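You operate a simulated robot arm through the tools that you are given. There is no shell and no other tool.

The job below is to be done with a simulated robot arm. You get a single attempt, and the scene is never put back.

TASK
Put things in order on the outer part of the long desk. At the end: the tall orange cup stands where the blue glue stick stood; the grey scrub pad stands on top of the beige low block; the blue glue stick stands where the grey steel weight stood; the grey steel weight stands where the powder bottle (marked "GOLD") stood; the powder bottle from the outer part of the long desk is on the clear plate (marked "FLAT"); whatever was shut is shut again. Leave all else as you found it, and nothing knocked over.

It is judged by the outcome, as a careful person would: the job done as asked, and still so three seconds after it is handed in. It fails if anything else is knocked over, pushed out of place, dropped, spilled or broken.

THE ROBOT
A 7-joint arm with a two-finger parallel gripper, fixed in place. Base frame: the origin is at the foot of the arm, x ahead of it, y to its left, z up; the work surface is at about z = 0. Units: m, rad, N and s.
With the tool pointing down near the work surface it reaches from about 0.22 to 0.58 m from the base axis. Its first joint turns from -1.152 to 1.152 rad. Payload 2.5 kg.
Tool frame: the origin (TCP) lies between the finger pads and is the grasp point; the fingertips stand 0.023 m ahead of it; z points along the fingers, y is the line along which they close. Largest opening 0.094 m; finger width 0.038, thickness 0.01; the body of the gripper, 0.054 by 0.096 m, starts 0.039 m behind the TCP.
Orientation is told as [roll, pitch, yaw] about the base's x, y, z axes, in that order, counted from this pose: with the fingers straight down and closing along the base's y, the tool's x points along the base's -x, its y along +y and its z along -z.

THE INTERFACE
- The arm moves only by the tool arm_command. Its argument "targets" is a list that holds one entry, the list of rows, each a list of 7 numbers: the shift along the tool's x, y, z in units of 40 mm (1.0 is 40 mm), then the turn, a rotation vector about the tool's x, y, z in units of 6 degrees (1.0 is 6 degrees), then the closure, from 0 (fully open) to 1 (shut). In form: [[[x, y, z, rx, ry, rz, jaw], ...]]. A call has 1 to 20 rows; each row shifts and turns the commanded pose from where the row before left it, along the tool's axes as they then stand. A call with a number of a shift or a turn outside -1 to 1 is refused whole. A row lasts 0.2 s, in which the tool goes at most 0.05 m and 0.15 rad; a call with a longer step from one row to the next is refused whole, and so is a gripper value outside its range. Where a pose cannot be reached the arm comes as near as it can. A force on the tool above 40 N (or 10 N above the force at the start of the call, whichever is more), or a blocked arm, ends the call early, and 0.2 s more pass. The fingers move at their own pace (about 0.108 m/s each) and stop on an object; they squeeze with about 44 N. The grip force told is the motor's: it shows also when the fingers shut on nothing. Time passes only in rows, and 0.2 s behind the last, so rows that do not move let the fingers close. The reply holds the time, the measured pose of the TCP, the force on the tool along the base axes, the opening and the grip force, in the units named above and with some noise, with the torque about the TCP (base axes, N m) and any sound that the robot's microphone picked up.
- Cameras (640 x 400 px; columns grow to the right, rows downward): "scene" is fixed at [0.1086, -0.398, 0.5556]; the picture's right is [0.91, -0.42, 0.00], its down [-0.19, -0.42, -0.89] and it looks along [0.37, 0.80, -0.46] (base axes); focal length 324 px, centre (320, 200). "wrist" rides on the gripper at [0.086, 0.016, -0.075] in the tool frame; the picture's right is [-0.18, 0.98, 0.00], its down [-0.58, -0.11, -0.81] and it looks along [-0.79, -0.15, 0.59] (tool axes); focal length 243 px, centre (320, 200). There is no depth. A picture from a camera that has moved, and an enlarged one, comes with that camera's place and axes in the base frame and with its lens.
- snapshot(camera): a new picture of that camera. The clock stands still meanwhile.
- inspect(camera, box): a new picture of the part [left, top, right, bottom] of that camera's present view, enlarged. The clock stands still meanwhile.
- close_job(): hands the job in; it is judged then, once.

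Places have to be worked out from the pictures, the camera data and where the tool is seen. Open the gripper and draw the arm clear of the work before you hand the job in, unless the task says otherwise.

The tools are called after "Call:" by a JSON object that holds its "api" and its "payload". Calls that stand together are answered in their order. arm_command: Moves the arm, as the interface text tells. Its arguments: {"type":"object","properties":{"targets":{"type":"array"}},"required":["targets"]} The other tools are called the same way: snapshot (camera) takes a picture; inspect (camera, box) takes an enlarged picture of a part of a camera's view; close_job () hands the job in.

At the start:

```text
clock: 0.0
tool_pos: [0.2722, 0.1666, 0.3177]
orientation: [-0.001, 0.0, 0.001]
ft_force: [-0.9, 1.1, 0.2]
ft_torque: [0.0, 0.03, 0.01]
opening: 0.0942
gripper_force: 0.0
```

scene: 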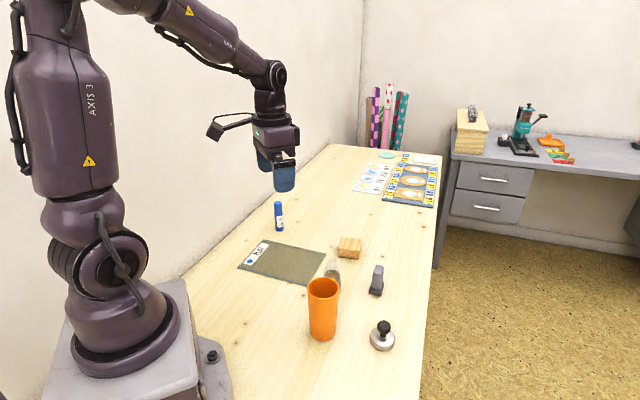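
wrist: 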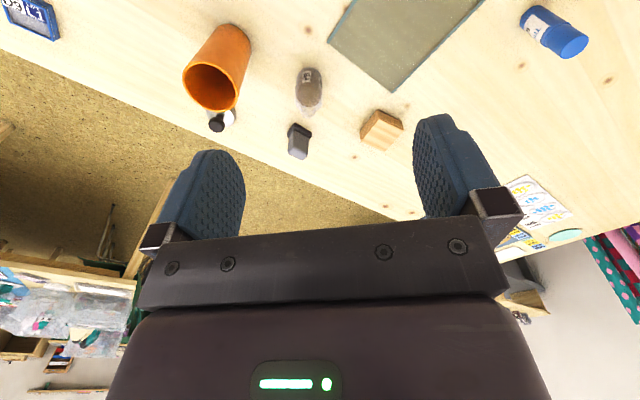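

I'll start by looking closer at the work area in both cameras to identify the objects before moving.

Call:
{"api": "inspect", "payload": {"camera": "scene", "box": [220, 180, 440, 370]}}

Call:
{"api": "inspect", "payload": {"camera": "scene", "box": [300, 220, 420, 300]}}

Call:
{"api": "inspect", "payload": {"camera": "scene", "box": [280, 250, 420, 360]}}

Call:
{"api": "inspect", "payload": {"camera": "wrist", "box": [0, 0, 640, 200]}}

Call:
{"api": "inspect", "payload": {"camera": "wrist", "box": [170, 0, 420, 170]}}

```text
2.11 times, centred on (330, 275) of scene
camera zoom: at [0.1086, -0.398, 0.5556], right [0.91, -0.42, 0.0], down [-0.19, -0.42, -0.89], along [0.37, 0.8, -0.46], focal length 682 px, centre (299, 42)
```

zoom: 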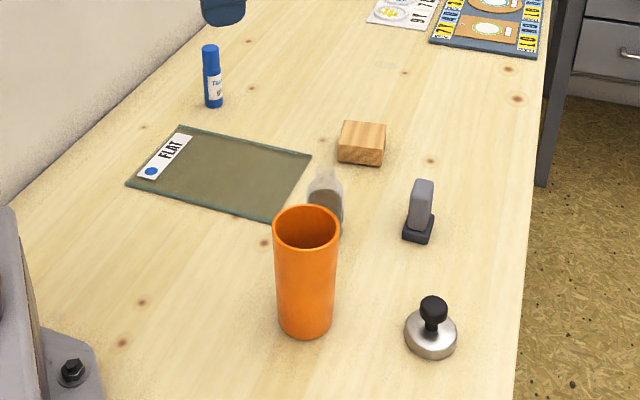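

```text
5.00 times, centred on (360, 260) of scene
camera zoom: at [0.1086, -0.398, 0.5556], right [0.91, -0.42, 0.0], down [-0.19, -0.42, -0.89], along [0.37, 0.8, -0.46], focal length 1621 px, centre (120, -100)
```

zoom: 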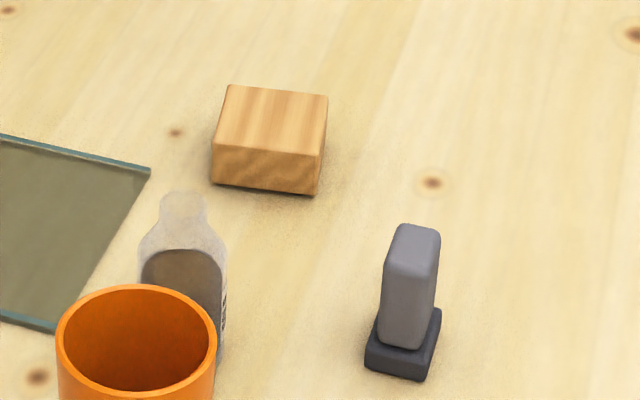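

```text
3.64 times, centred on (350, 305) of scene
camera zoom: at [0.1086, -0.398, 0.5556], right [0.91, -0.42, 0.0], down [-0.19, -0.42, -0.89], along [0.37, 0.8, -0.46], focal length 1179 px, centre (211, -182)
```

zoom: 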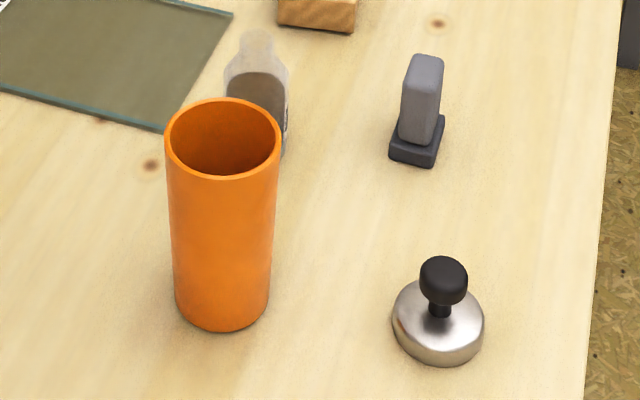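

```text
1.00 times, centred on (320, 100) of wrist (not enlarged: the box is as wide or as high as the picture)
camera zoom: at [0.1864, 0.1801, 0.3916], right [0.18, 0.98, 0.0], down [0.58, -0.11, 0.81], along [0.79, -0.15, -0.59], focal length 243 px, centre (320, 300)
```

zoom: 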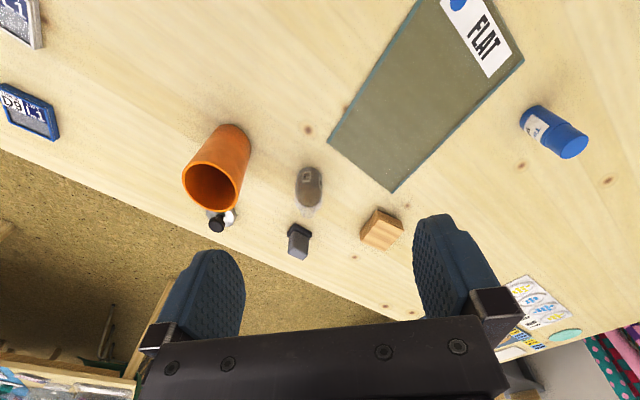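

```text
2.35 times, centred on (295, 85) of wrist
camera zoom: at [0.1864, 0.1801, 0.3916], right [0.18, 0.98, 0.0], down [0.58, -0.11, 0.81], along [0.79, -0.15, -0.59], focal length 571 px, centre (379, 471)
```

zoom: 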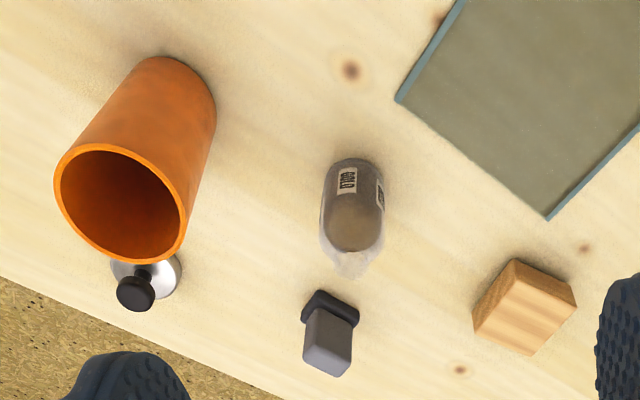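

The objects are: the glue near (0.36,0.45), cup near (0.31,0.03), bottle near (0.38,0.13), scrub pad near (0.49,0.09), block near (0.50,0.25) and weight near (0.41,-0.04). I'll check the labelled things at the left of the wrist view, the plate and the glue before moving.

Call:
{"api": "inspect", "payload": {"camera": "wrist", "box": [0, 0, 160, 100]}}

Call:
{"api": "inspect", "payload": {"camera": "wrist", "box": [320, 0, 640, 200]}}

Call:
{"api": "inspect", "payload": {"camera": "scene", "box": [400, 80, 640, 230]}}

Call:
{"api": "inspect", "payload": {"camera": "scene", "box": [220, 170, 380, 290]}}

Call:
{"api": "inspect", "payload": {"camera": "scene", "box": [340, 70, 480, 220]}}

```text
4.00 times, centred on (80, 50) of wrist
camera zoom: at [0.1864, 0.1801, 0.3916], right [0.18, 0.98, 0.0], down [0.58, -0.11, 0.81], along [0.79, -0.15, -0.59], focal length 970 px, centre (1280, 800)
```

zoom: 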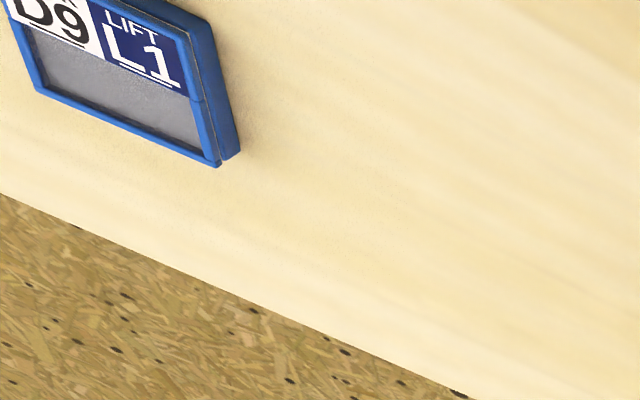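

```text
2.00 times, centred on (480, 100) of wrist
camera zoom: at [0.1864, 0.1801, 0.3916], right [0.18, 0.98, 0.0], down [0.58, -0.11, 0.81], along [0.79, -0.15, -0.59], focal length 485 px, centre (0, 400)
```

zoom: 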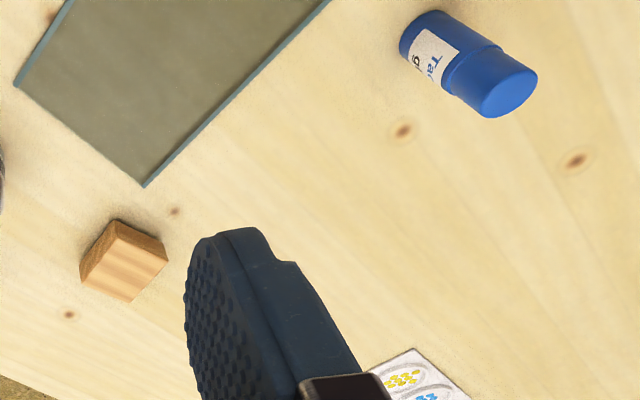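

```text
2.67 times, centred on (520, 155) of scene
camera zoom: at [0.1086, -0.398, 0.5556], right [0.91, -0.42, 0.0], down [-0.19, -0.42, -0.89], along [0.37, 0.8, -0.46], focal length 864 px, centre (-213, 320)
```

zoom: 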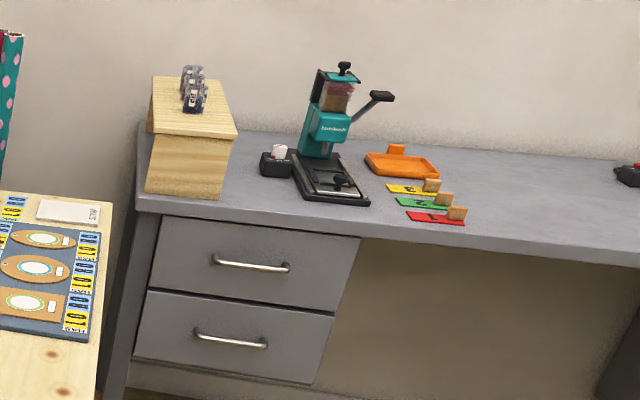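

```text
3.33 times, centred on (300, 230) of scene
camera zoom: at [0.1086, -0.398, 0.5556], right [0.91, -0.42, 0.0], down [-0.19, -0.42, -0.89], along [0.37, 0.8, -0.46], focal length 1080 px, centre (387, 100)
```

zoom: 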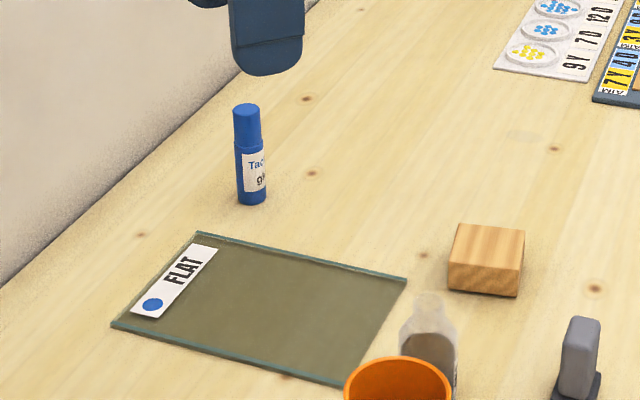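

```text
2.67 times, centred on (410, 145) of scene
camera zoom: at [0.1086, -0.398, 0.5556], right [0.91, -0.42, 0.0], down [-0.19, -0.42, -0.89], along [0.37, 0.8, -0.46], focal length 864 px, centre (80, 347)
```

zoom: 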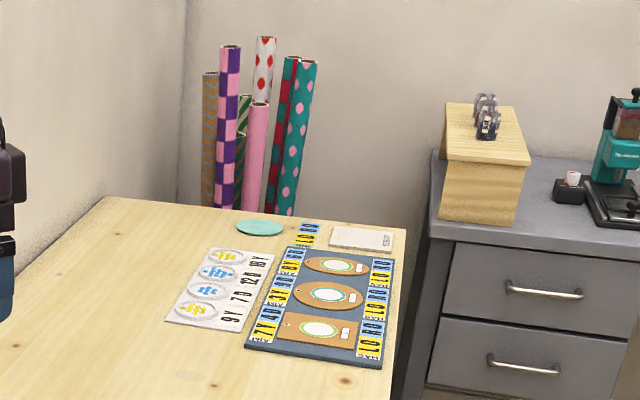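

The plate's centre looks to be near (0.315,0.29), and the tags lie out of the way. I'll move the gripper above and behind the bottle to see it close up.

Call:
{"api": "arm_command", "payload": {"targets": [[[-0.5, -0.26, 0.42, 0, 0, 0, 0], [-0.5, -0.26, 0.42, 0, 0, 0, 0], [-0.5, -0.26, 0.42, 0, 0, 0, 0], [-0.5, -0.26, 0.42, 0, 0, 0, 0], [0, 0, 0, 0, 0, 0, 0]]]}}

Call:
{"api": "snapshot", "payload": {"camera": "wrist"}}

Call:
{"api": "snapshot", "payload": {"camera": "scene"}}

```text
clock: 1.2
tool_pos: [0.3506, 0.1272, 0.2487]
orientation: [0.0, 0.001, 0.001]
ft_force: [0.0, -0.4, 0.1]
ft_torque: [-0.01, 0.0, 0.01]
opening: 0.094
gripper_force: 0.0
```

```text
taken
camera wrist: at [0.265, 0.1407, 0.3228], right [0.18, 0.98, 0.0], down [0.58, -0.11, 0.81], along [0.79, -0.15, -0.59], focal length 243 px, centre (320, 200)
```

wrist: 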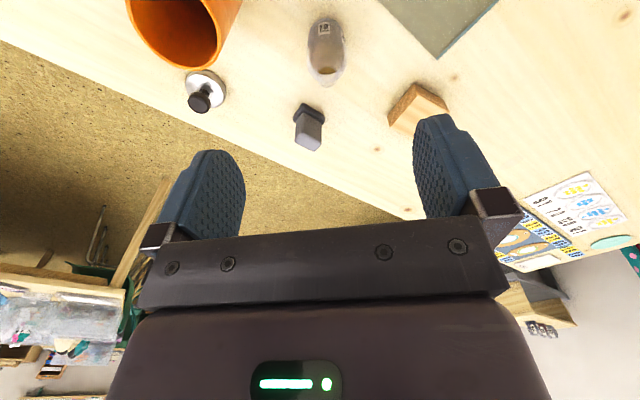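

```text
taken
```

scene: 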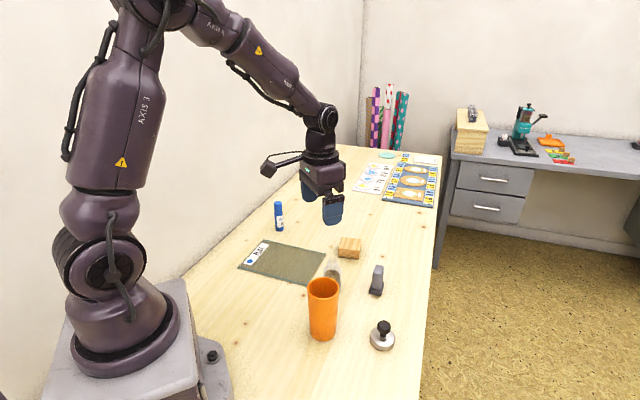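

Now I'll enlarge the bottle, pad, weight, and block in this view to measure them.

Call:
{"api": "inspect", "payload": {"camera": "wrist", "box": [270, 0, 390, 100]}}

Call:
{"api": "inspect", "payload": {"camera": "wrist", "box": [170, 50, 270, 130]}}

Call:
{"api": "inspect", "payload": {"camera": "wrist", "box": [270, 80, 360, 160]}}

Call:
{"api": "inspect", "payload": {"camera": "wrist", "box": [370, 60, 470, 140]}}

```text
4.00 times, centred on (330, 50) of wrist
camera zoom: at [0.265, 0.1407, 0.3228], right [0.18, 0.98, 0.0], down [0.58, -0.11, 0.81], along [0.79, -0.15, -0.59], focal length 970 px, centre (280, 800)
```

zoom: 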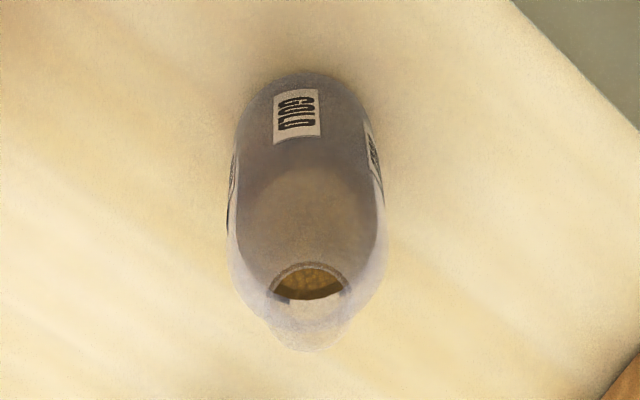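

```text
5.00 times, centred on (220, 90) of wrist
camera zoom: at [0.265, 0.1407, 0.3228], right [0.18, 0.98, 0.0], down [0.58, -0.11, 0.81], along [0.79, -0.15, -0.59], focal length 1213 px, centre (820, 750)
```

zoom: 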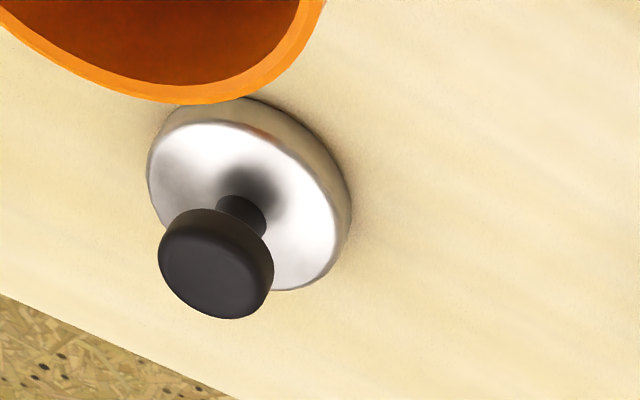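

```text
5.00 times, centred on (315, 120) of wrist
camera zoom: at [0.265, 0.1407, 0.3228], right [0.18, 0.98, 0.0], down [0.58, -0.11, 0.81], along [0.79, -0.15, -0.59], focal length 1213 px, centre (345, 600)
```

zoom: 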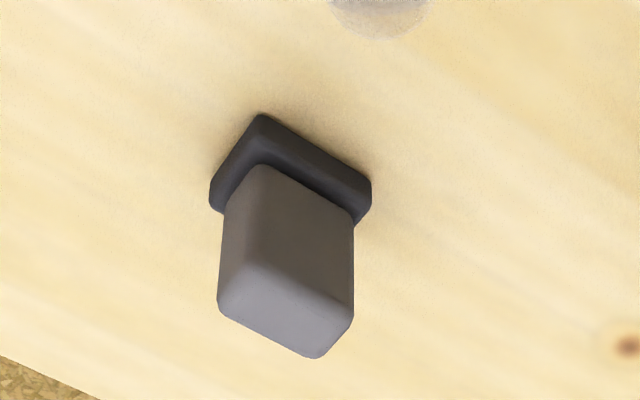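

```text
5.00 times, centred on (420, 100) of wrist
camera zoom: at [0.265, 0.1407, 0.3228], right [0.18, 0.98, 0.0], down [0.58, -0.11, 0.81], along [0.79, -0.15, -0.59], focal length 1213 px, centre (-180, 700)
```

zoom: 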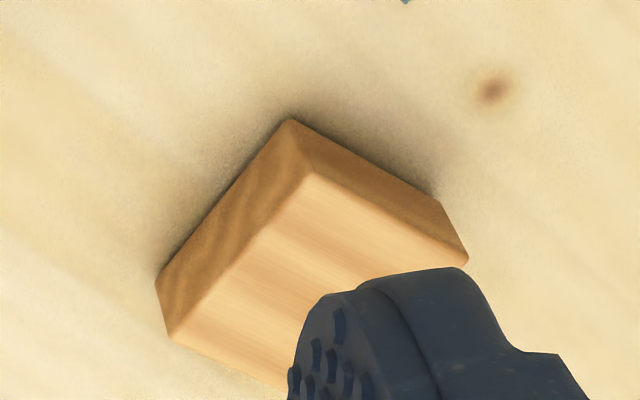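

The bottle is open at the neck (so it must stay upright), stands near (0.382,0.126) and is about 0.04 m wide and 0.095 m tall. I'll go straight above it with the fingertips just over its top and check the centring.

Call:
{"api": "arm_command", "payload": {"targets": [[[-0.26, -0.01, 0.5, 0, 0, 0, 0], [-0.26, -0.01, 0.7, 0, 0, 0, 0], [-0.26, -0.01, 0.7, 0, 0, 0, 0], [0, 0, 0.6, 0, 0, 0, 0], [0, 0, 0, 0, 0, 0, 0], [0, 0, 0, 0, 0, 0, 0]]]}}

Call:
{"api": "snapshot", "payload": {"camera": "wrist"}}

Call:
{"api": "inspect", "payload": {"camera": "scene", "box": [270, 180, 400, 300]}}

```text
clock: 2.6
tool_pos: [0.3841, 0.1227, 0.149]
orientation: [0.0, 0.0, 0.001]
ft_force: [-0.6, 0.4, 0.6]
ft_torque: [0.02, 0.01, -0.01]
opening: 0.094
gripper_force: 0.1
```

```text
taken
camera wrist: at [0.2981, 0.1383, 0.2223], right [0.18, 0.98, 0.0], down [0.58, -0.11, 0.81], along [0.79, -0.15, -0.59], focal length 243 px, centre (320, 200)
```

wrist: 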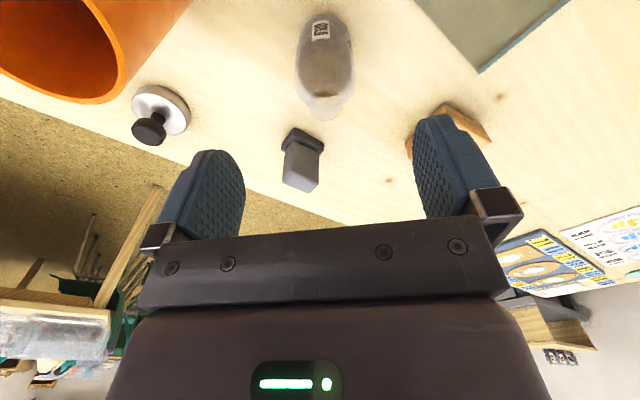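

```text
3.33 times, centred on (335, 240) of scene
camera zoom: at [0.1086, -0.398, 0.5556], right [0.91, -0.42, 0.0], down [-0.19, -0.42, -0.89], along [0.37, 0.8, -0.46], focal length 1080 px, centre (270, 67)
```

zoom: 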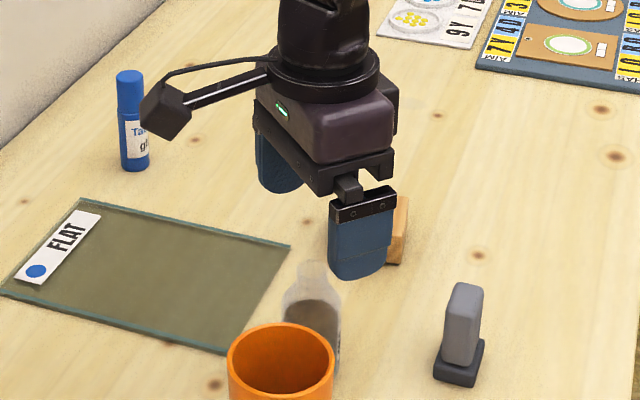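

Readings agree with my commands to about 1–2 mm. I'll zoom in on the bottle here to refine its centre before lowering.

Call:
{"api": "inspect", "payload": {"camera": "wrist", "box": [260, 0, 400, 130]}}

Call:
{"api": "inspect", "payload": {"camera": "wrist", "box": [110, 60, 230, 160]}}

Call:
{"api": "inspect", "payload": {"camera": "wrist", "box": [250, 110, 360, 200]}}

```text
3.08 times, centred on (330, 65) of wrist
camera zoom: at [0.2981, 0.1383, 0.2223], right [0.18, 0.98, 0.0], down [0.58, -0.11, 0.81], along [0.79, -0.15, -0.59], focal length 746 px, centre (289, 615)
```

zoom: 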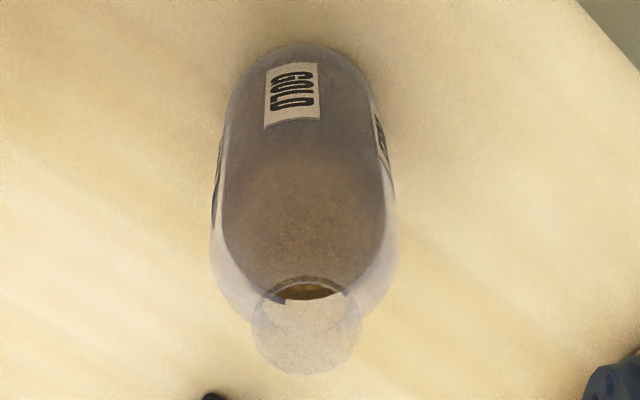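

```text
4.00 times, centred on (170, 110) of wrist
camera zoom: at [0.2981, 0.1383, 0.2223], right [0.18, 0.98, 0.0], down [0.58, -0.11, 0.81], along [0.79, -0.15, -0.59], focal length 970 px, centre (920, 560)
```

zoom: 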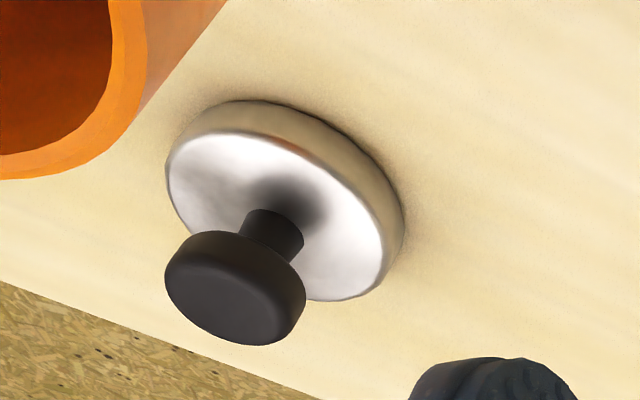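

```text
4.44 times, centred on (305, 155) of wrist
camera zoom: at [0.2981, 0.1383, 0.2223], right [0.18, 0.98, 0.0], down [0.58, -0.11, 0.81], along [0.79, -0.15, -0.59], focal length 1078 px, centre (387, 400)
```

zoom: 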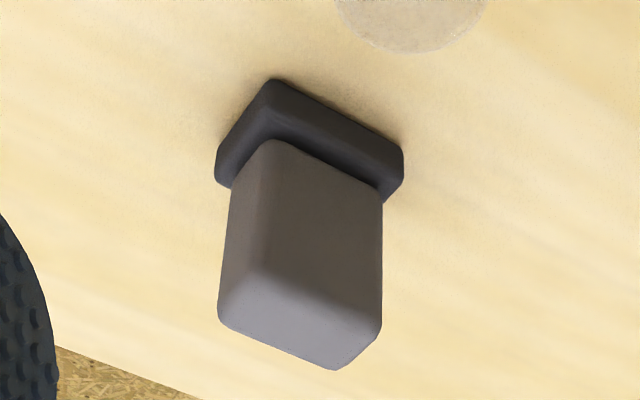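

The bottle centre is confirmed at about (0.382,0.126) with a height of about 0.09. I'll lower to z≈0.058 around it and close.

Call:
{"api": "arm_command", "payload": {"targets": [[[0.03, 0.05, 0.75, 0, 0, 0, 0], [0, 0, 0.75, 0, 0, 0, 0], [0, 0, 0.5, 0, 0, 0, 0], [0, 0, 0.3, 0, 0, 0, 0], [0, 0, 0, 0, 0, 0, 0]]]}}

Call:
{"api": "snapshot", "payload": {"camera": "wrist"}}

Call:
{"api": "inspect", "payload": {"camera": "scene", "box": [270, 180, 400, 300]}}

```text
clock: 3.8
tool_pos: [0.3809, 0.1229, 0.0553]
orientation: [0.0, -0.001, 0.0]
ft_force: [-0.3, -0.2, -0.5]
ft_torque: [-0.03, -0.02, 0.0]
opening: 0.094
gripper_force: 0.1
```

```text
taken
camera wrist: at [0.295, 0.1379, 0.1297], right [0.18, 0.98, 0.0], down [0.58, -0.11, 0.81], along [0.79, -0.15, -0.59], focal length 243 px, centre (320, 200)
```

wrist: 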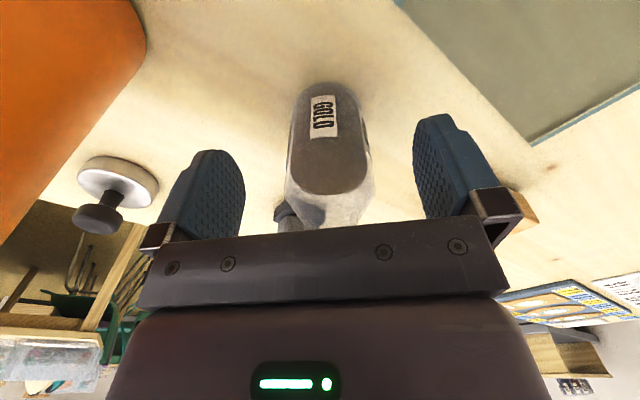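

```text
3.33 times, centred on (335, 240) of scene
camera zoom: at [0.1086, -0.398, 0.5556], right [0.91, -0.42, 0.0], down [-0.19, -0.42, -0.89], along [0.37, 0.8, -0.46], focal length 1080 px, centre (270, 67)
```

zoom: 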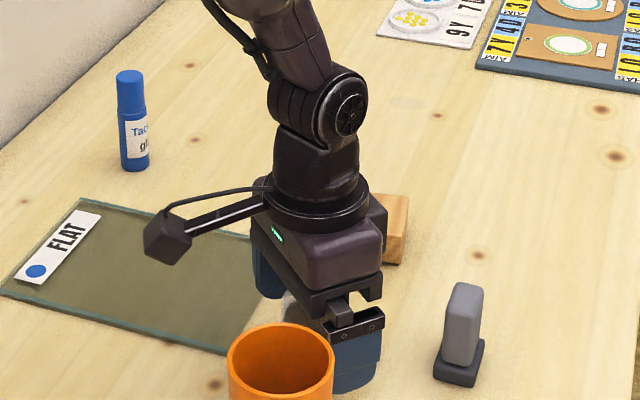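

The bottle sits between the fingers, about 3 mm to the +y side of the middle. I'll nudge +y by 3 mm and close gently.

Call:
{"api": "arm_command", "payload": {"targets": [[[0, 0.08, 0, 0, 0, 0, 0], [0, 0, 0, 0, 0, 0, 0.3], [0, 0, 0, 0, 0, 0, 0.6], [0, 0, 0, 0, 0, 0, 1], [0, 0, 0, 0, 0, 0, 1], [0, 0, 0, 0, 0, 0, 1]]]}}

Call:
{"api": "snapshot", "payload": {"camera": "wrist"}}

```text
clock: 5.2
tool_pos: [0.3793, 0.1259, 0.0562]
orientation: [-0.001, 0.001, 0.0]
ft_force: [-0.3, -0.3, 0.5]
ft_torque: [0.03, 0.0, -0.01]
opening: 0.0409
gripper_force: 43.7
```

```text
taken
camera wrist: at [0.2949, 0.1411, 0.1305], right [0.18, 0.98, 0.0], down [0.58, -0.11, 0.81], along [0.79, -0.15, -0.59], focal length 243 px, centre (320, 200)
```

wrist: 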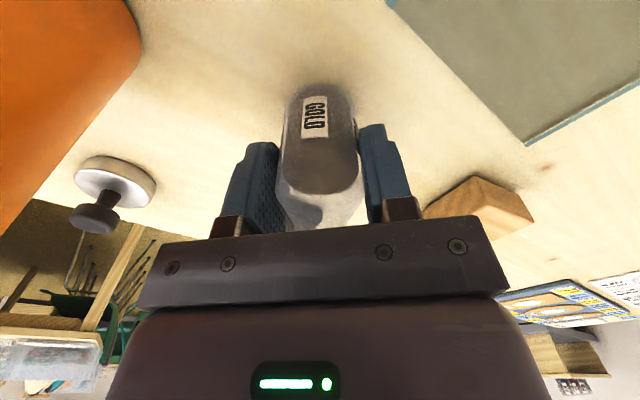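

The bottle is held (opening 0.041, firm grip). I'll lift it 8 cm and carry it upright to above the plate's middle, about (0.315,0.282).

Call:
{"api": "arm_command", "payload": {"targets": [[[0, 0, -0.3, 0, 0, 0, 1], [0, 0, -0.6, 0, 0, 0, 1], [0, 0, -0.6, 0, 0, 0, 1], [0, 0, -0.5, 0, 0, 0, 1], [0.15, 0.35, 0, 0, 0, 0, 1], [0.25, 0.6, 0, 0, 0, 0, 1], [0.3, 0.7, 0, 0, 0, 0, 1], [0.3, 0.7, 0, 0, 0, 0, 1], [0.3, 0.7, 0, 0, 0, 0, 1], [0.2, 0.5, 0, 0, 0, 0, 1], [0.175, 0.34, 0, 0, 0, 0, 1], [0, 0, 0, 0, 0, 0, 1], [0, 0, 0, 0, 0, 0, 1]]]}}

Call:
{"api": "snapshot", "payload": {"camera": "wrist"}}

Call:
{"api": "snapshot", "payload": {"camera": "scene"}}

```text
clock: 8.0
tool_pos: [0.3181, 0.2835, 0.1382]
orientation: [0.0, 0.001, 0.0]
ft_force: [0.6, -1.0, -1.1]
ft_torque: [0.0, -0.03, -0.01]
opening: 0.0206
gripper_force: 44.1
```

```text
taken
camera wrist: at [0.2326, 0.2981, 0.2117], right [0.18, 0.98, 0.0], down [0.58, -0.11, 0.81], along [0.79, -0.15, -0.59], focal length 243 px, centre (320, 200)
```

wrist: 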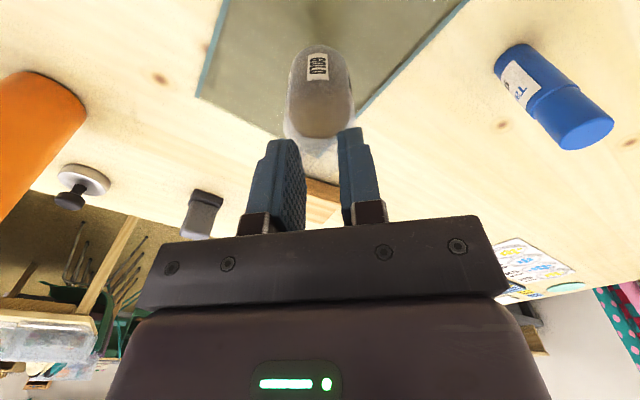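

```text
taken
```

scene: 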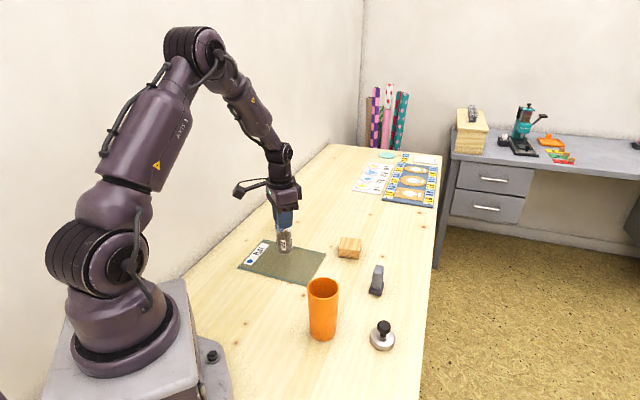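

The opening has dropped to 0.021, so the bottle has slipped down and is now held by its neck. I'll look closely before doing anything else.

Call:
{"api": "inspect", "payload": {"camera": "wrist", "box": [240, 30, 400, 230]}}

Call:
{"api": "inspect", "payload": {"camera": "scene", "box": [240, 180, 340, 280]}}

```text
2.00 times, centred on (320, 130) of wrist
camera zoom: at [0.2326, 0.2981, 0.2117], right [0.18, 0.98, 0.0], down [0.58, -0.11, 0.81], along [0.79, -0.15, -0.59], focal length 485 px, centre (320, 340)
```

zoom: 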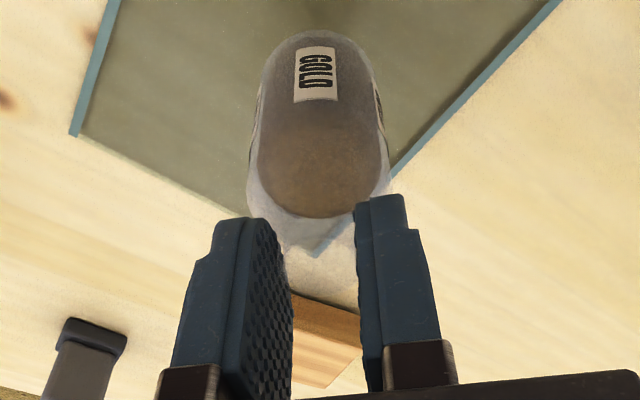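

```text
4.00 times, centred on (290, 230) of scene
camera zoom: at [0.1086, -0.398, 0.5556], right [0.91, -0.42, 0.0], down [-0.19, -0.42, -0.89], along [0.37, 0.8, -0.46], focal length 1296 px, centre (440, 80)
```

zoom: 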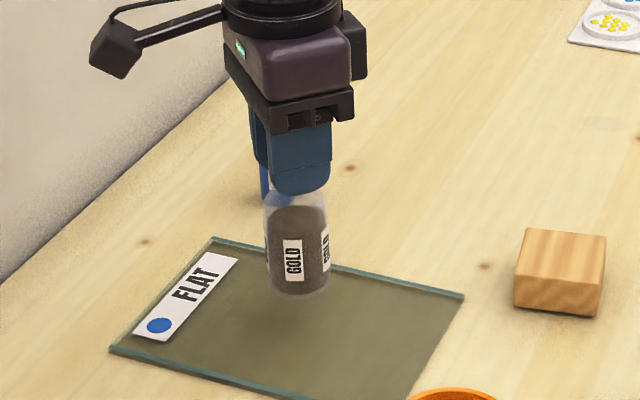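

It hangs upright from the neck with its base about 4–5 cm above the plate. I'll lower it gently in small steps and watch the force.

Call:
{"api": "arm_command", "payload": {"targets": [[[0, 0, 0.2, 0, 0, 0, 1], [0, 0, 0.25, 0, 0, 0, 1], [0, 0, 0.25, 0, 0, 0, 1], [0, 0, 0.1, 0, 0, 0, 1], [0, 0, 0, 0, 0, 0, 1]]]}}

Call:
{"api": "inspect", "payload": {"camera": "wrist", "box": [240, 30, 400, 230]}}

Call:
{"api": "inspect", "payload": {"camera": "scene", "box": [240, 180, 340, 280]}}

```text
clock: 9.2
tool_pos: [0.3153, 0.2846, 0.105]
orientation: [0.001, -0.002, 0.001]
ft_force: [-5.8, -2.6, 24.6]
ft_torque: [-0.15, 0.42, 0.0]
opening: 0.0206
gripper_force: 44.6
```

```text
2.00 times, centred on (320, 130) of wrist
camera zoom: at [0.2299, 0.2988, 0.18], right [0.18, 0.98, 0.0], down [0.58, -0.11, 0.81], along [0.79, -0.15, -0.59], focal length 485 px, centre (320, 340)
```

zoom: 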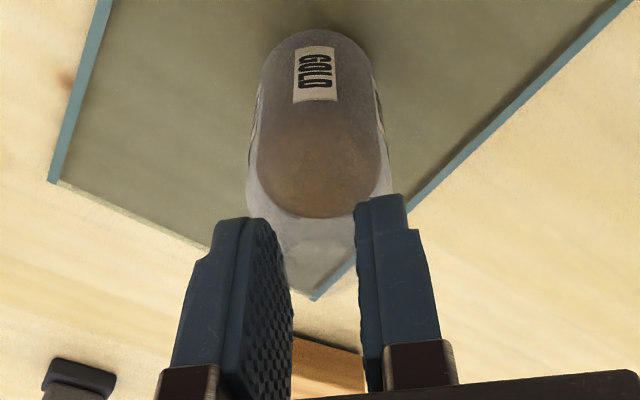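

```text
4.00 times, centred on (290, 230) of scene
camera zoom: at [0.1085, -0.3981, 0.5556], right [0.91, -0.42, 0.0], down [-0.19, -0.42, -0.89], along [0.37, 0.8, -0.46], focal length 1296 px, centre (440, 80)
```

zoom: 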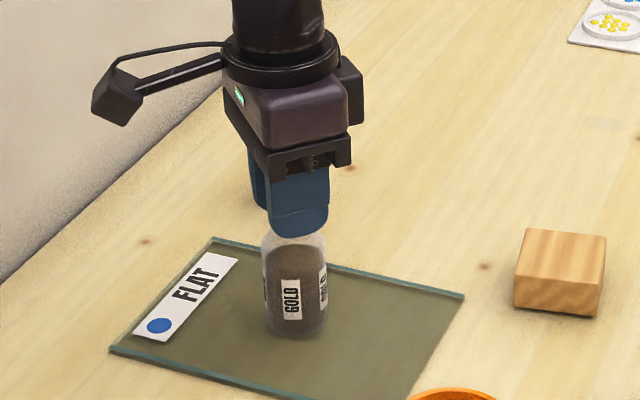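

The base is already on the plate (24.6 N upward). I'll raise by about 1.5 mm to relieve the push before releasing.

Call:
{"api": "arm_command", "payload": {"targets": [[[0, 0, -0.04, 0, 0, 0, 1], [0, 0, 0, 0, 0, 0, 1]]]}}

```text
clock: 9.8
tool_pos: [0.3162, 0.2834, 0.106]
orientation: [0.001, -0.003, 0.0]
ft_force: [1.5, 0.8, 13.0]
ft_torque: [0.09, -0.2, 0.04]
opening: 0.0209
gripper_force: 43.8
```

The force has dropped to 13 N. Another 1.6 mm should bring it close to zero.

Call:
{"api": "arm_command", "payload": {"targets": [[[0, 0, -0.035, 0, 0, 0, 1], [0, 0, 0, 0, 0, 0, 1]]]}}

Call:
{"api": "inspect", "payload": {"camera": "wrist", "box": [240, 30, 400, 230]}}

```text
clock: 10.4
tool_pos: [0.3137, 0.2826, 0.1066]
orientation: [0.0, 0.002, 0.001]
ft_force: [-0.4, 0.3, -0.5]
ft_torque: [0.01, 0.0, 0.02]
opening: 0.0208
gripper_force: 43.9
```

```text
2.00 times, centred on (320, 130) of wrist
camera zoom: at [0.2288, 0.2983, 0.1814], right [0.18, 0.98, 0.0], down [0.58, -0.11, 0.81], along [0.79, -0.15, -0.59], focal length 485 px, centre (320, 340)
```

zoom: 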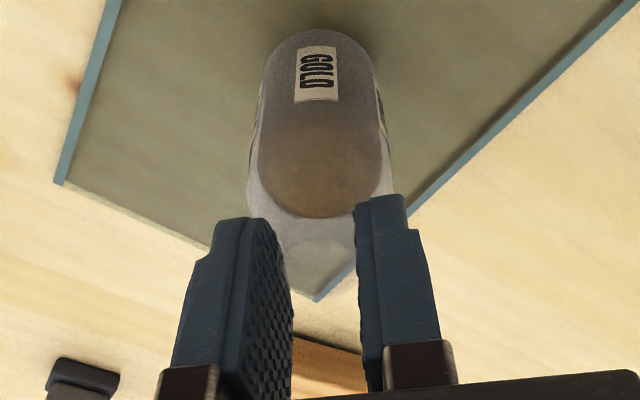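

The force is near zero with the bottle standing on the plate. I'll open the jaws gradually and rise straight up.

Call:
{"api": "arm_command", "payload": {"targets": [[[0, 0, 0, 0, 0, 0, 0.74], [0, 0, 0, 0, 0, 0, 0.68], [0, 0, 0, 0, 0, 0, 0.5], [0, 0, 0, 0, 0, 0, 0.3], [0, 0, 0, 0, 0, 0, 0]]]}}

Call:
{"api": "inspect", "payload": {"camera": "wrist", "box": [240, 30, 400, 230]}}

Call:
{"api": "inspect", "payload": {"camera": "scene", "box": [240, 180, 340, 280]}}

```text
clock: 11.6
tool_pos: [0.3145, 0.2845, 0.1076]
orientation: [0.0, 0.0, 0.001]
ft_force: [-0.4, 0.1, -0.2]
ft_torque: [-0.02, -0.02, 0.02]
opening: 0.0941
gripper_force: 0.0
```

```text
2.00 times, centred on (320, 130) of wrist
camera zoom: at [0.2293, 0.2987, 0.1819], right [0.18, 0.98, 0.0], down [0.58, -0.11, 0.81], along [0.79, -0.15, -0.59], focal length 485 px, centre (320, 340)
```

zoom: 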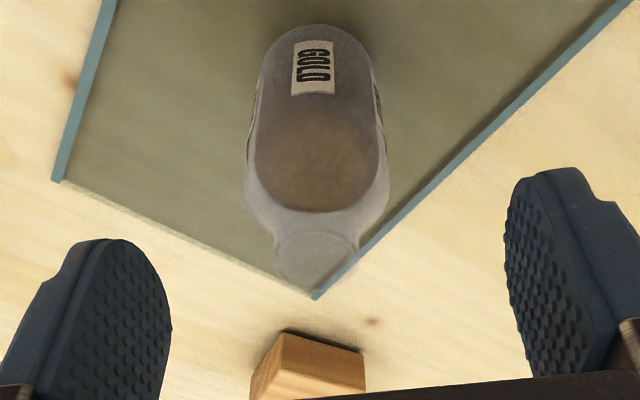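

```text
4.00 times, centred on (290, 230) of scene
camera zoom: at [0.1086, -0.398, 0.5556], right [0.91, -0.42, 0.0], down [-0.19, -0.42, -0.89], along [0.37, 0.8, -0.46], focal length 1296 px, centre (440, 80)
```

zoom: 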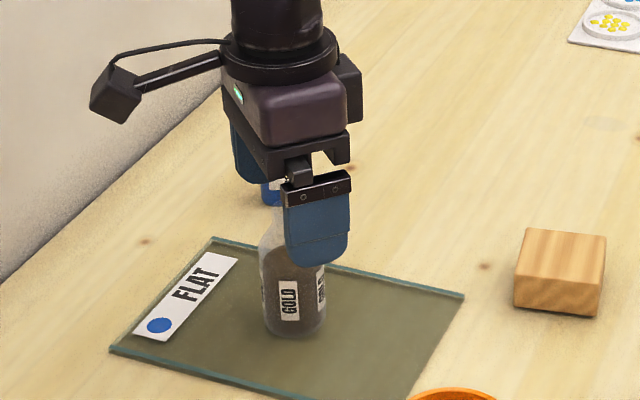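

The bottle stands upright and free on the plate. I'll rise clear and go over to the steel weight to see it from above.

Call:
{"api": "arm_command", "payload": {"targets": [[[0, 0, -0.4, 0, 0, 0, 0], [0, 0, -0.8, 0, 0, 0, 0], [0, 0, -0.9, 0, 0, 0, 0], [0, 0, -0.7, 0, 0, 0, 0], [-0.225, -0.8, 0, 0, 0, 0, 0], [-0.225, -0.8, 0, 0, 0, 0, 0], [-0.225, -0.8, 0, 0, 0, 0, 0], [-0.225, -0.8, 0, 0, 0, 0, 0], [-0.225, -0.8, 0, 0, 0, 0, 0], [-0.225, -0.8, 0, 0, 0, 0, 0], [-0.225, -0.8, 0, 0, 0, 0, 0], [-0.225, -0.8, 0, 0, 0, 0, 0], [-0.225, -0.8, 0, 0, 0, 0, 0], [-0.225, -0.8, 0, 0, 0, 0, 0], [0, 0, 0.5, 0, 0, 0, 0], [0, 0, 0.5, 0, 0, 0, 0], [0, 0, 0, 0, 0, 0, 0]]]}}

Call:
{"api": "snapshot", "payload": {"camera": "wrist"}}

Call:
{"api": "inspect", "payload": {"camera": "scene", "box": [220, 180, 440, 370]}}

```text
clock: 15.2
tool_pos: [0.4031, -0.0368, 0.1804]
orientation: [0.0, -0.001, 0.0]
ft_force: [-0.3, 0.1, -0.2]
ft_torque: [0.01, 0.01, -0.01]
opening: 0.0941
gripper_force: 0.0
```

```text
taken
camera wrist: at [0.3168, -0.0226, 0.2551], right [0.18, 0.98, 0.0], down [0.58, -0.11, 0.81], along [0.79, -0.15, -0.59], focal length 243 px, centre (320, 200)
```

wrist: 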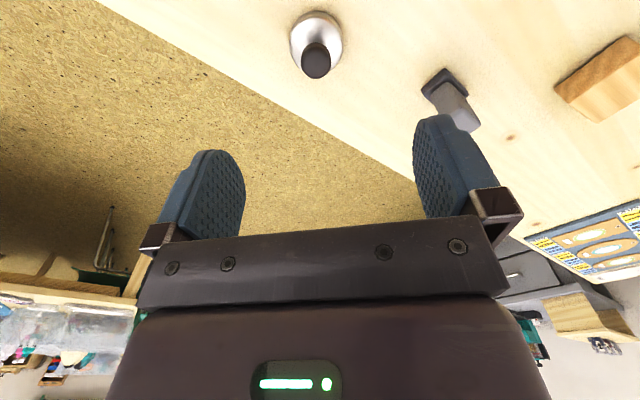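

```text
2.11 times, centred on (330, 275) of scene
camera zoom: at [0.1086, -0.398, 0.5556], right [0.91, -0.42, 0.0], down [-0.19, -0.42, -0.89], along [0.37, 0.8, -0.46], focal length 682 px, centre (299, 42)
```

zoom: 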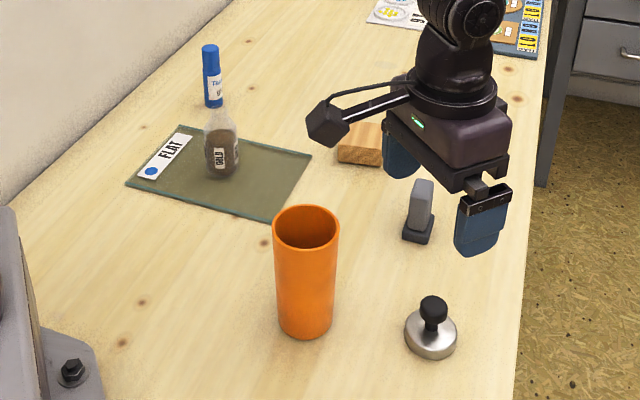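

The bottle is standing on the plate. I'll zoom in on the weight to measure its centre.

Call:
{"api": "inspect", "payload": {"camera": "wrist", "box": [260, 0, 380, 100]}}

Call:
{"api": "inspect", "payload": {"camera": "wrist", "box": [400, 50, 500, 140]}}

```text
4.00 times, centred on (320, 50) of wrist
camera zoom: at [0.3168, -0.0226, 0.2551], right [0.18, 0.98, 0.0], down [0.58, -0.11, 0.81], along [0.79, -0.15, -0.59], focal length 970 px, centre (320, 800)
```

zoom: 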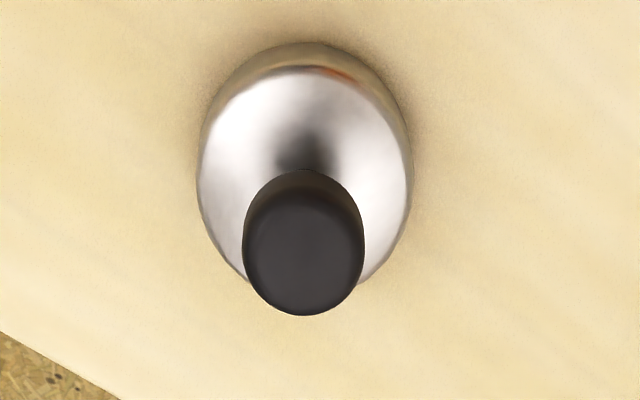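

```text
4.44 times, centred on (450, 95) of wrist
camera zoom: at [0.3168, -0.0226, 0.2551], right [0.18, 0.98, 0.0], down [0.58, -0.11, 0.81], along [0.79, -0.15, -0.59], focal length 1078 px, centre (-258, 667)
```

zoom: 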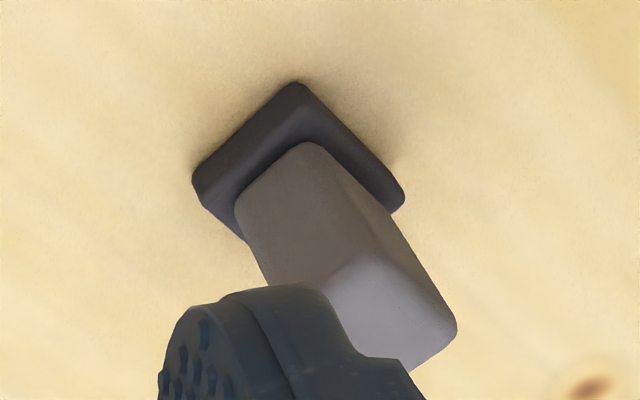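

The weight is centred near (0.410,-0.043), with a knob 0.025 wide topping out at z≈0.045. I'll centre over it and yaw about 42° so the camera arm stays away from the cup, then drop to a height where I can check.

Call:
{"api": "arm_command", "payload": {"targets": [[[-0.17, -0.15, 0, 0, 0, 0, 0], [0, 0, 0, 0, 0, -1, 0], [0, 0, 0, 0, 0, -1, 0], [0, 0, 0, 0, 0, -1, 0], [0, 0, 0, 0, 0, -1, 0], [0, 0, 0, 0, 0, -1, 0], [0, 0, 0, 0, 0, -1, 0], [0, 0, 0, 0, 0, -1, 0], [0, 0, 0.6, 0, 0, 0, 0], [0, 0, 0.9, 0, 0, 0, 0], [0, 0, 0.5, 0, 0, 0, 0], [0, 0, 0, 0, 0, 0, 0], [0, 0, 0, 0, 0, 0, 0]]]}}

Call:
{"api": "snapshot", "payload": {"camera": "wrist"}}

Call:
{"api": "inspect", "payload": {"camera": "scene", "box": [220, 180, 440, 370]}}

```text
clock: 18.0
tool_pos: [0.4114, -0.0461, 0.1005]
orientation: [0.0, 0.001, 0.733]
ft_force: [-0.4, 0.1, 0.1]
ft_torque: [-0.03, 0.02, 0.0]
opening: 0.0942
gripper_force: 0.0
```

```text
taken
camera wrist: at [0.3382, -0.0919, 0.175], right [-0.52, 0.85, 0.0], down [0.51, 0.31, 0.81], along [0.69, 0.42, -0.59], focal length 243 px, centre (320, 200)
```

wrist: 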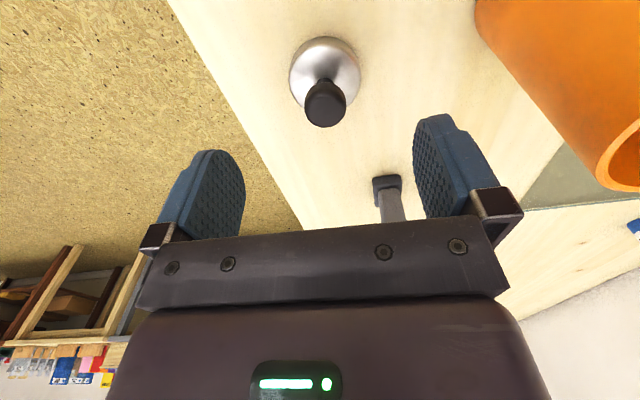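

```text
2.11 times, centred on (330, 275) of scene
camera zoom: at [0.1086, -0.398, 0.5556], right [0.91, -0.42, 0.0], down [-0.19, -0.42, -0.89], along [0.37, 0.8, -0.46], focal length 682 px, centre (299, 42)
```

zoom: 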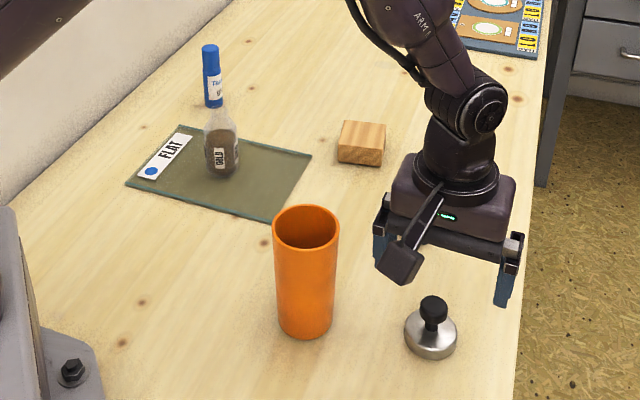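

I'll zoom in on the weight to check alignment in the rotated view.

Call:
{"api": "inspect", "payload": {"camera": "wrist", "box": [270, 20, 380, 140]}}

```text
3.33 times, centred on (325, 80) of wrist
camera zoom: at [0.3382, -0.0919, 0.175], right [-0.52, 0.85, 0.0], down [0.51, 0.31, 0.81], along [0.69, 0.42, -0.59], focal length 809 px, centre (303, 600)
```

zoom: 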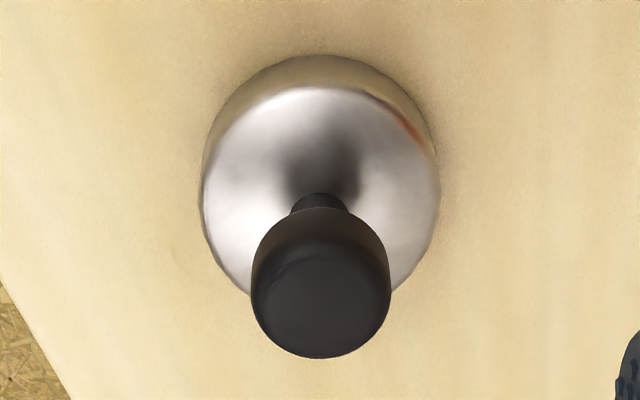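

The weight's centre works out at (0.4097,-0.0428); I need about 3.5 mm along the tool's y. I'll shift, descend to z≈0.046 and close on the knob.

Call:
{"api": "arm_command", "payload": {"targets": [[[-0.02, 0.09, 0.3, 0, 0, 0, 0], [0, 0, 0.5, 0, 0, 0, 0], [0, 0, 0.4, 0, 0, 0, 0], [0, 0, 0.15, 0, 0, 0, 0], [0, 0, 0, 0, 0, 0, 0], [0, 0, 0, 0, 0, 0, 0.3], [0, 0, 0, 0, 0, 0, 0.6], [0, 0, 0, 0, 0, 0, 1], [0, 0, 0, 0, 0, 0, 1], [0, 0, 0, 0, 0, 0, 1]]]}}

Call:
{"api": "snapshot", "payload": {"camera": "wrist"}}

Call:
{"api": "inspect", "payload": {"camera": "scene", "box": [300, 230, 440, 370]}}

```text
clock: 20.2
tool_pos: [0.4104, -0.0413, 0.0474]
orientation: [-0.001, 0.0, 0.732]
ft_force: [0.0, 0.9, 2.6]
ft_torque: [0.03, 0.0, -0.02]
opening: 0.0247
gripper_force: 44.7
```

```text
taken
camera wrist: at [0.3357, -0.0874, 0.1219], right [-0.52, 0.85, 0.0], down [0.5, 0.31, 0.81], along [0.69, 0.42, -0.59], focal length 243 px, centre (320, 200)
```

wrist: 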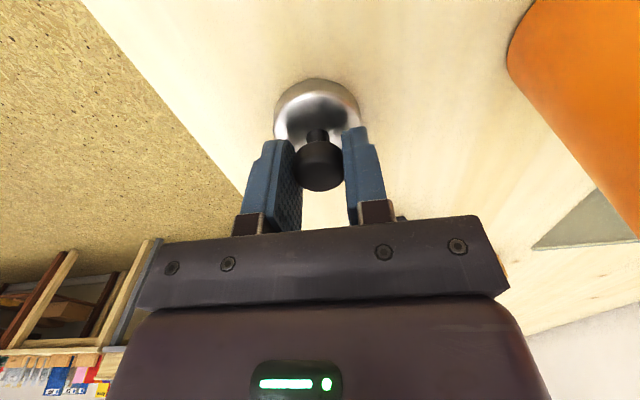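

```text
2.86 times, centred on (370, 300) of scene
camera zoom: at [0.1086, -0.398, 0.5556], right [0.91, -0.42, 0.0], down [-0.19, -0.42, -0.89], along [0.37, 0.8, -0.46], focal length 926 px, centre (177, -86)
```

zoom: 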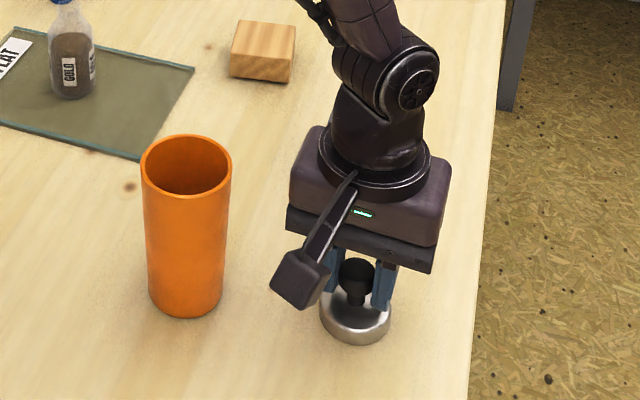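

The knob is gripped at 0.0247. I'll lift just 1.5 cm first to test that it holds.

Call:
{"api": "arm_command", "payload": {"targets": [[[0, 0, -0.1, 0, 0, 0, 1], [0, 0, -0.15, 0, 0, 0, 1], [0, 0, -0.15, 0, 0, 0, 1], [0, 0, 0, 0, 0, 0, 1]]]}}

Call:
{"api": "snapshot", "payload": {"camera": "wrist"}}

Call:
{"api": "inspect", "payload": {"camera": "scene", "box": [300, 230, 440, 370]}}

```text
clock: 21.2
tool_pos: [0.4111, -0.0382, 0.0639]
orientation: [0.0, 0.0, 0.733]
ft_force: [0.3, 0.3, -2.9]
ft_torque: [0.01, 0.0, -0.01]
opening: 0.0249
gripper_force: 43.5
```

```text
taken
camera wrist: at [0.3367, -0.0859, 0.1369], right [-0.52, 0.85, 0.0], down [0.51, 0.31, 0.81], along [0.69, 0.42, -0.59], focal length 243 px, centre (320, 200)
```

wrist: 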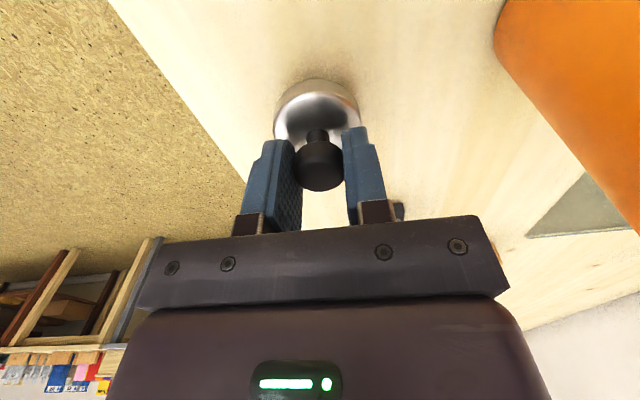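

```text
2.86 times, centred on (370, 300) of scene
camera zoom: at [0.1086, -0.398, 0.5556], right [0.91, -0.42, 0.0], down [-0.19, -0.42, -0.89], along [0.37, 0.8, -0.46], focal length 926 px, centre (177, -86)
```

zoom: 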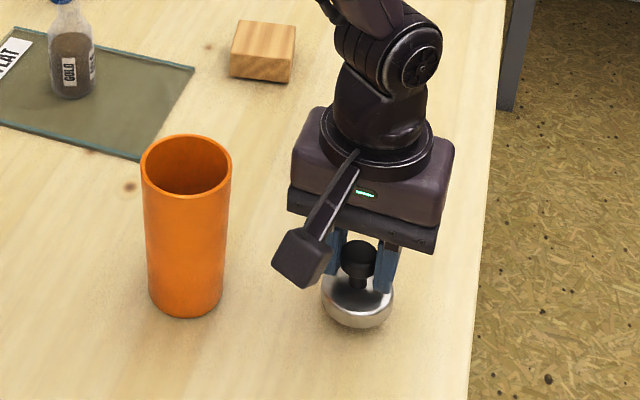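

The weight (about 0.3 kg) is held without slipping. I'll lift it to z≈0.2, turn the yaw back to 0, and carry it over to the bottle's old spot (0.382,0.1265), staying above the cup's rim height.

Call:
{"api": "arm_command", "payload": {"targets": [[[0, 0, -0.5, 0, 0, 0, 1], [0, 0, -0.8, 0, 0, 0, 1], [0, 0, -0.8, 0, 0, 0, 1], [0, 0, -0.8, 0, 0, 0, 1], [0, 0, -0.5, 0, 0, 0, 1], [0, 0, 0, 0, 0, 1, 1], [0, 0, 0, 0, 0, 1, 1], [0, 0, 0, 0, 0, 1, 1], [0, 0, 0, 0, 0, 1, 1], [0, 0, 0, 0, 0, 1, 1], [0, 0, 0, 0, 0, 1, 1], [0, 0, 0, 0, 0, 1, 1], [0.05, 0.35, 0, 0, 0, 0, 1], [0.1, 0.65, 0, 0, 0, 0, 1], [0.15, 0.75, 0, 0, 0, 0, 1], [0.15, 0.75, 0, 0, 0, 0, 1], [0.1, 0.75, 0, 0, 0, 0, 1], [0.1, 0.6, 0, 0, 0, 0, 1], [0.05, 0.31, 0, 0, 0, 0, 1], [0, 0, 0, 0, 0, 0, 1]]]}}

Call:
{"api": "snapshot", "payload": {"camera": "wrist"}}

Call:
{"api": "snapshot", "payload": {"camera": "scene"}}

```text
clock: 25.4
tool_pos: [0.3822, 0.1249, 0.199]
orientation: [0.001, 0.0, 0.001]
ft_force: [0.1, 0.4, -2.7]
ft_torque: [0.01, 0.0, -0.01]
opening: 0.0249
gripper_force: 44.4
```

```text
taken
camera wrist: at [0.297, 0.1406, 0.2732], right [0.18, 0.98, 0.0], down [0.58, -0.11, 0.81], along [0.79, -0.15, -0.59], focal length 243 px, centre (320, 200)
```

wrist: 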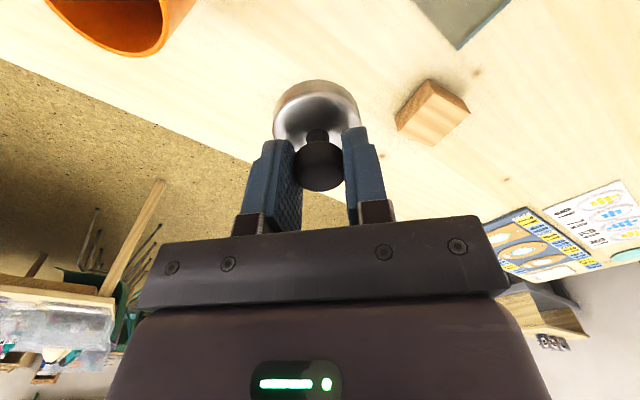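

```text
taken
```

scene: 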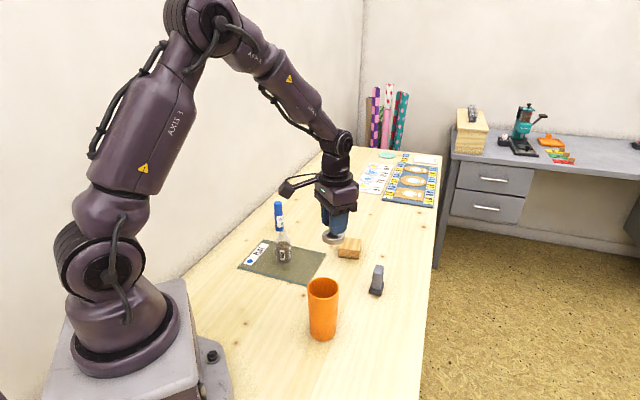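

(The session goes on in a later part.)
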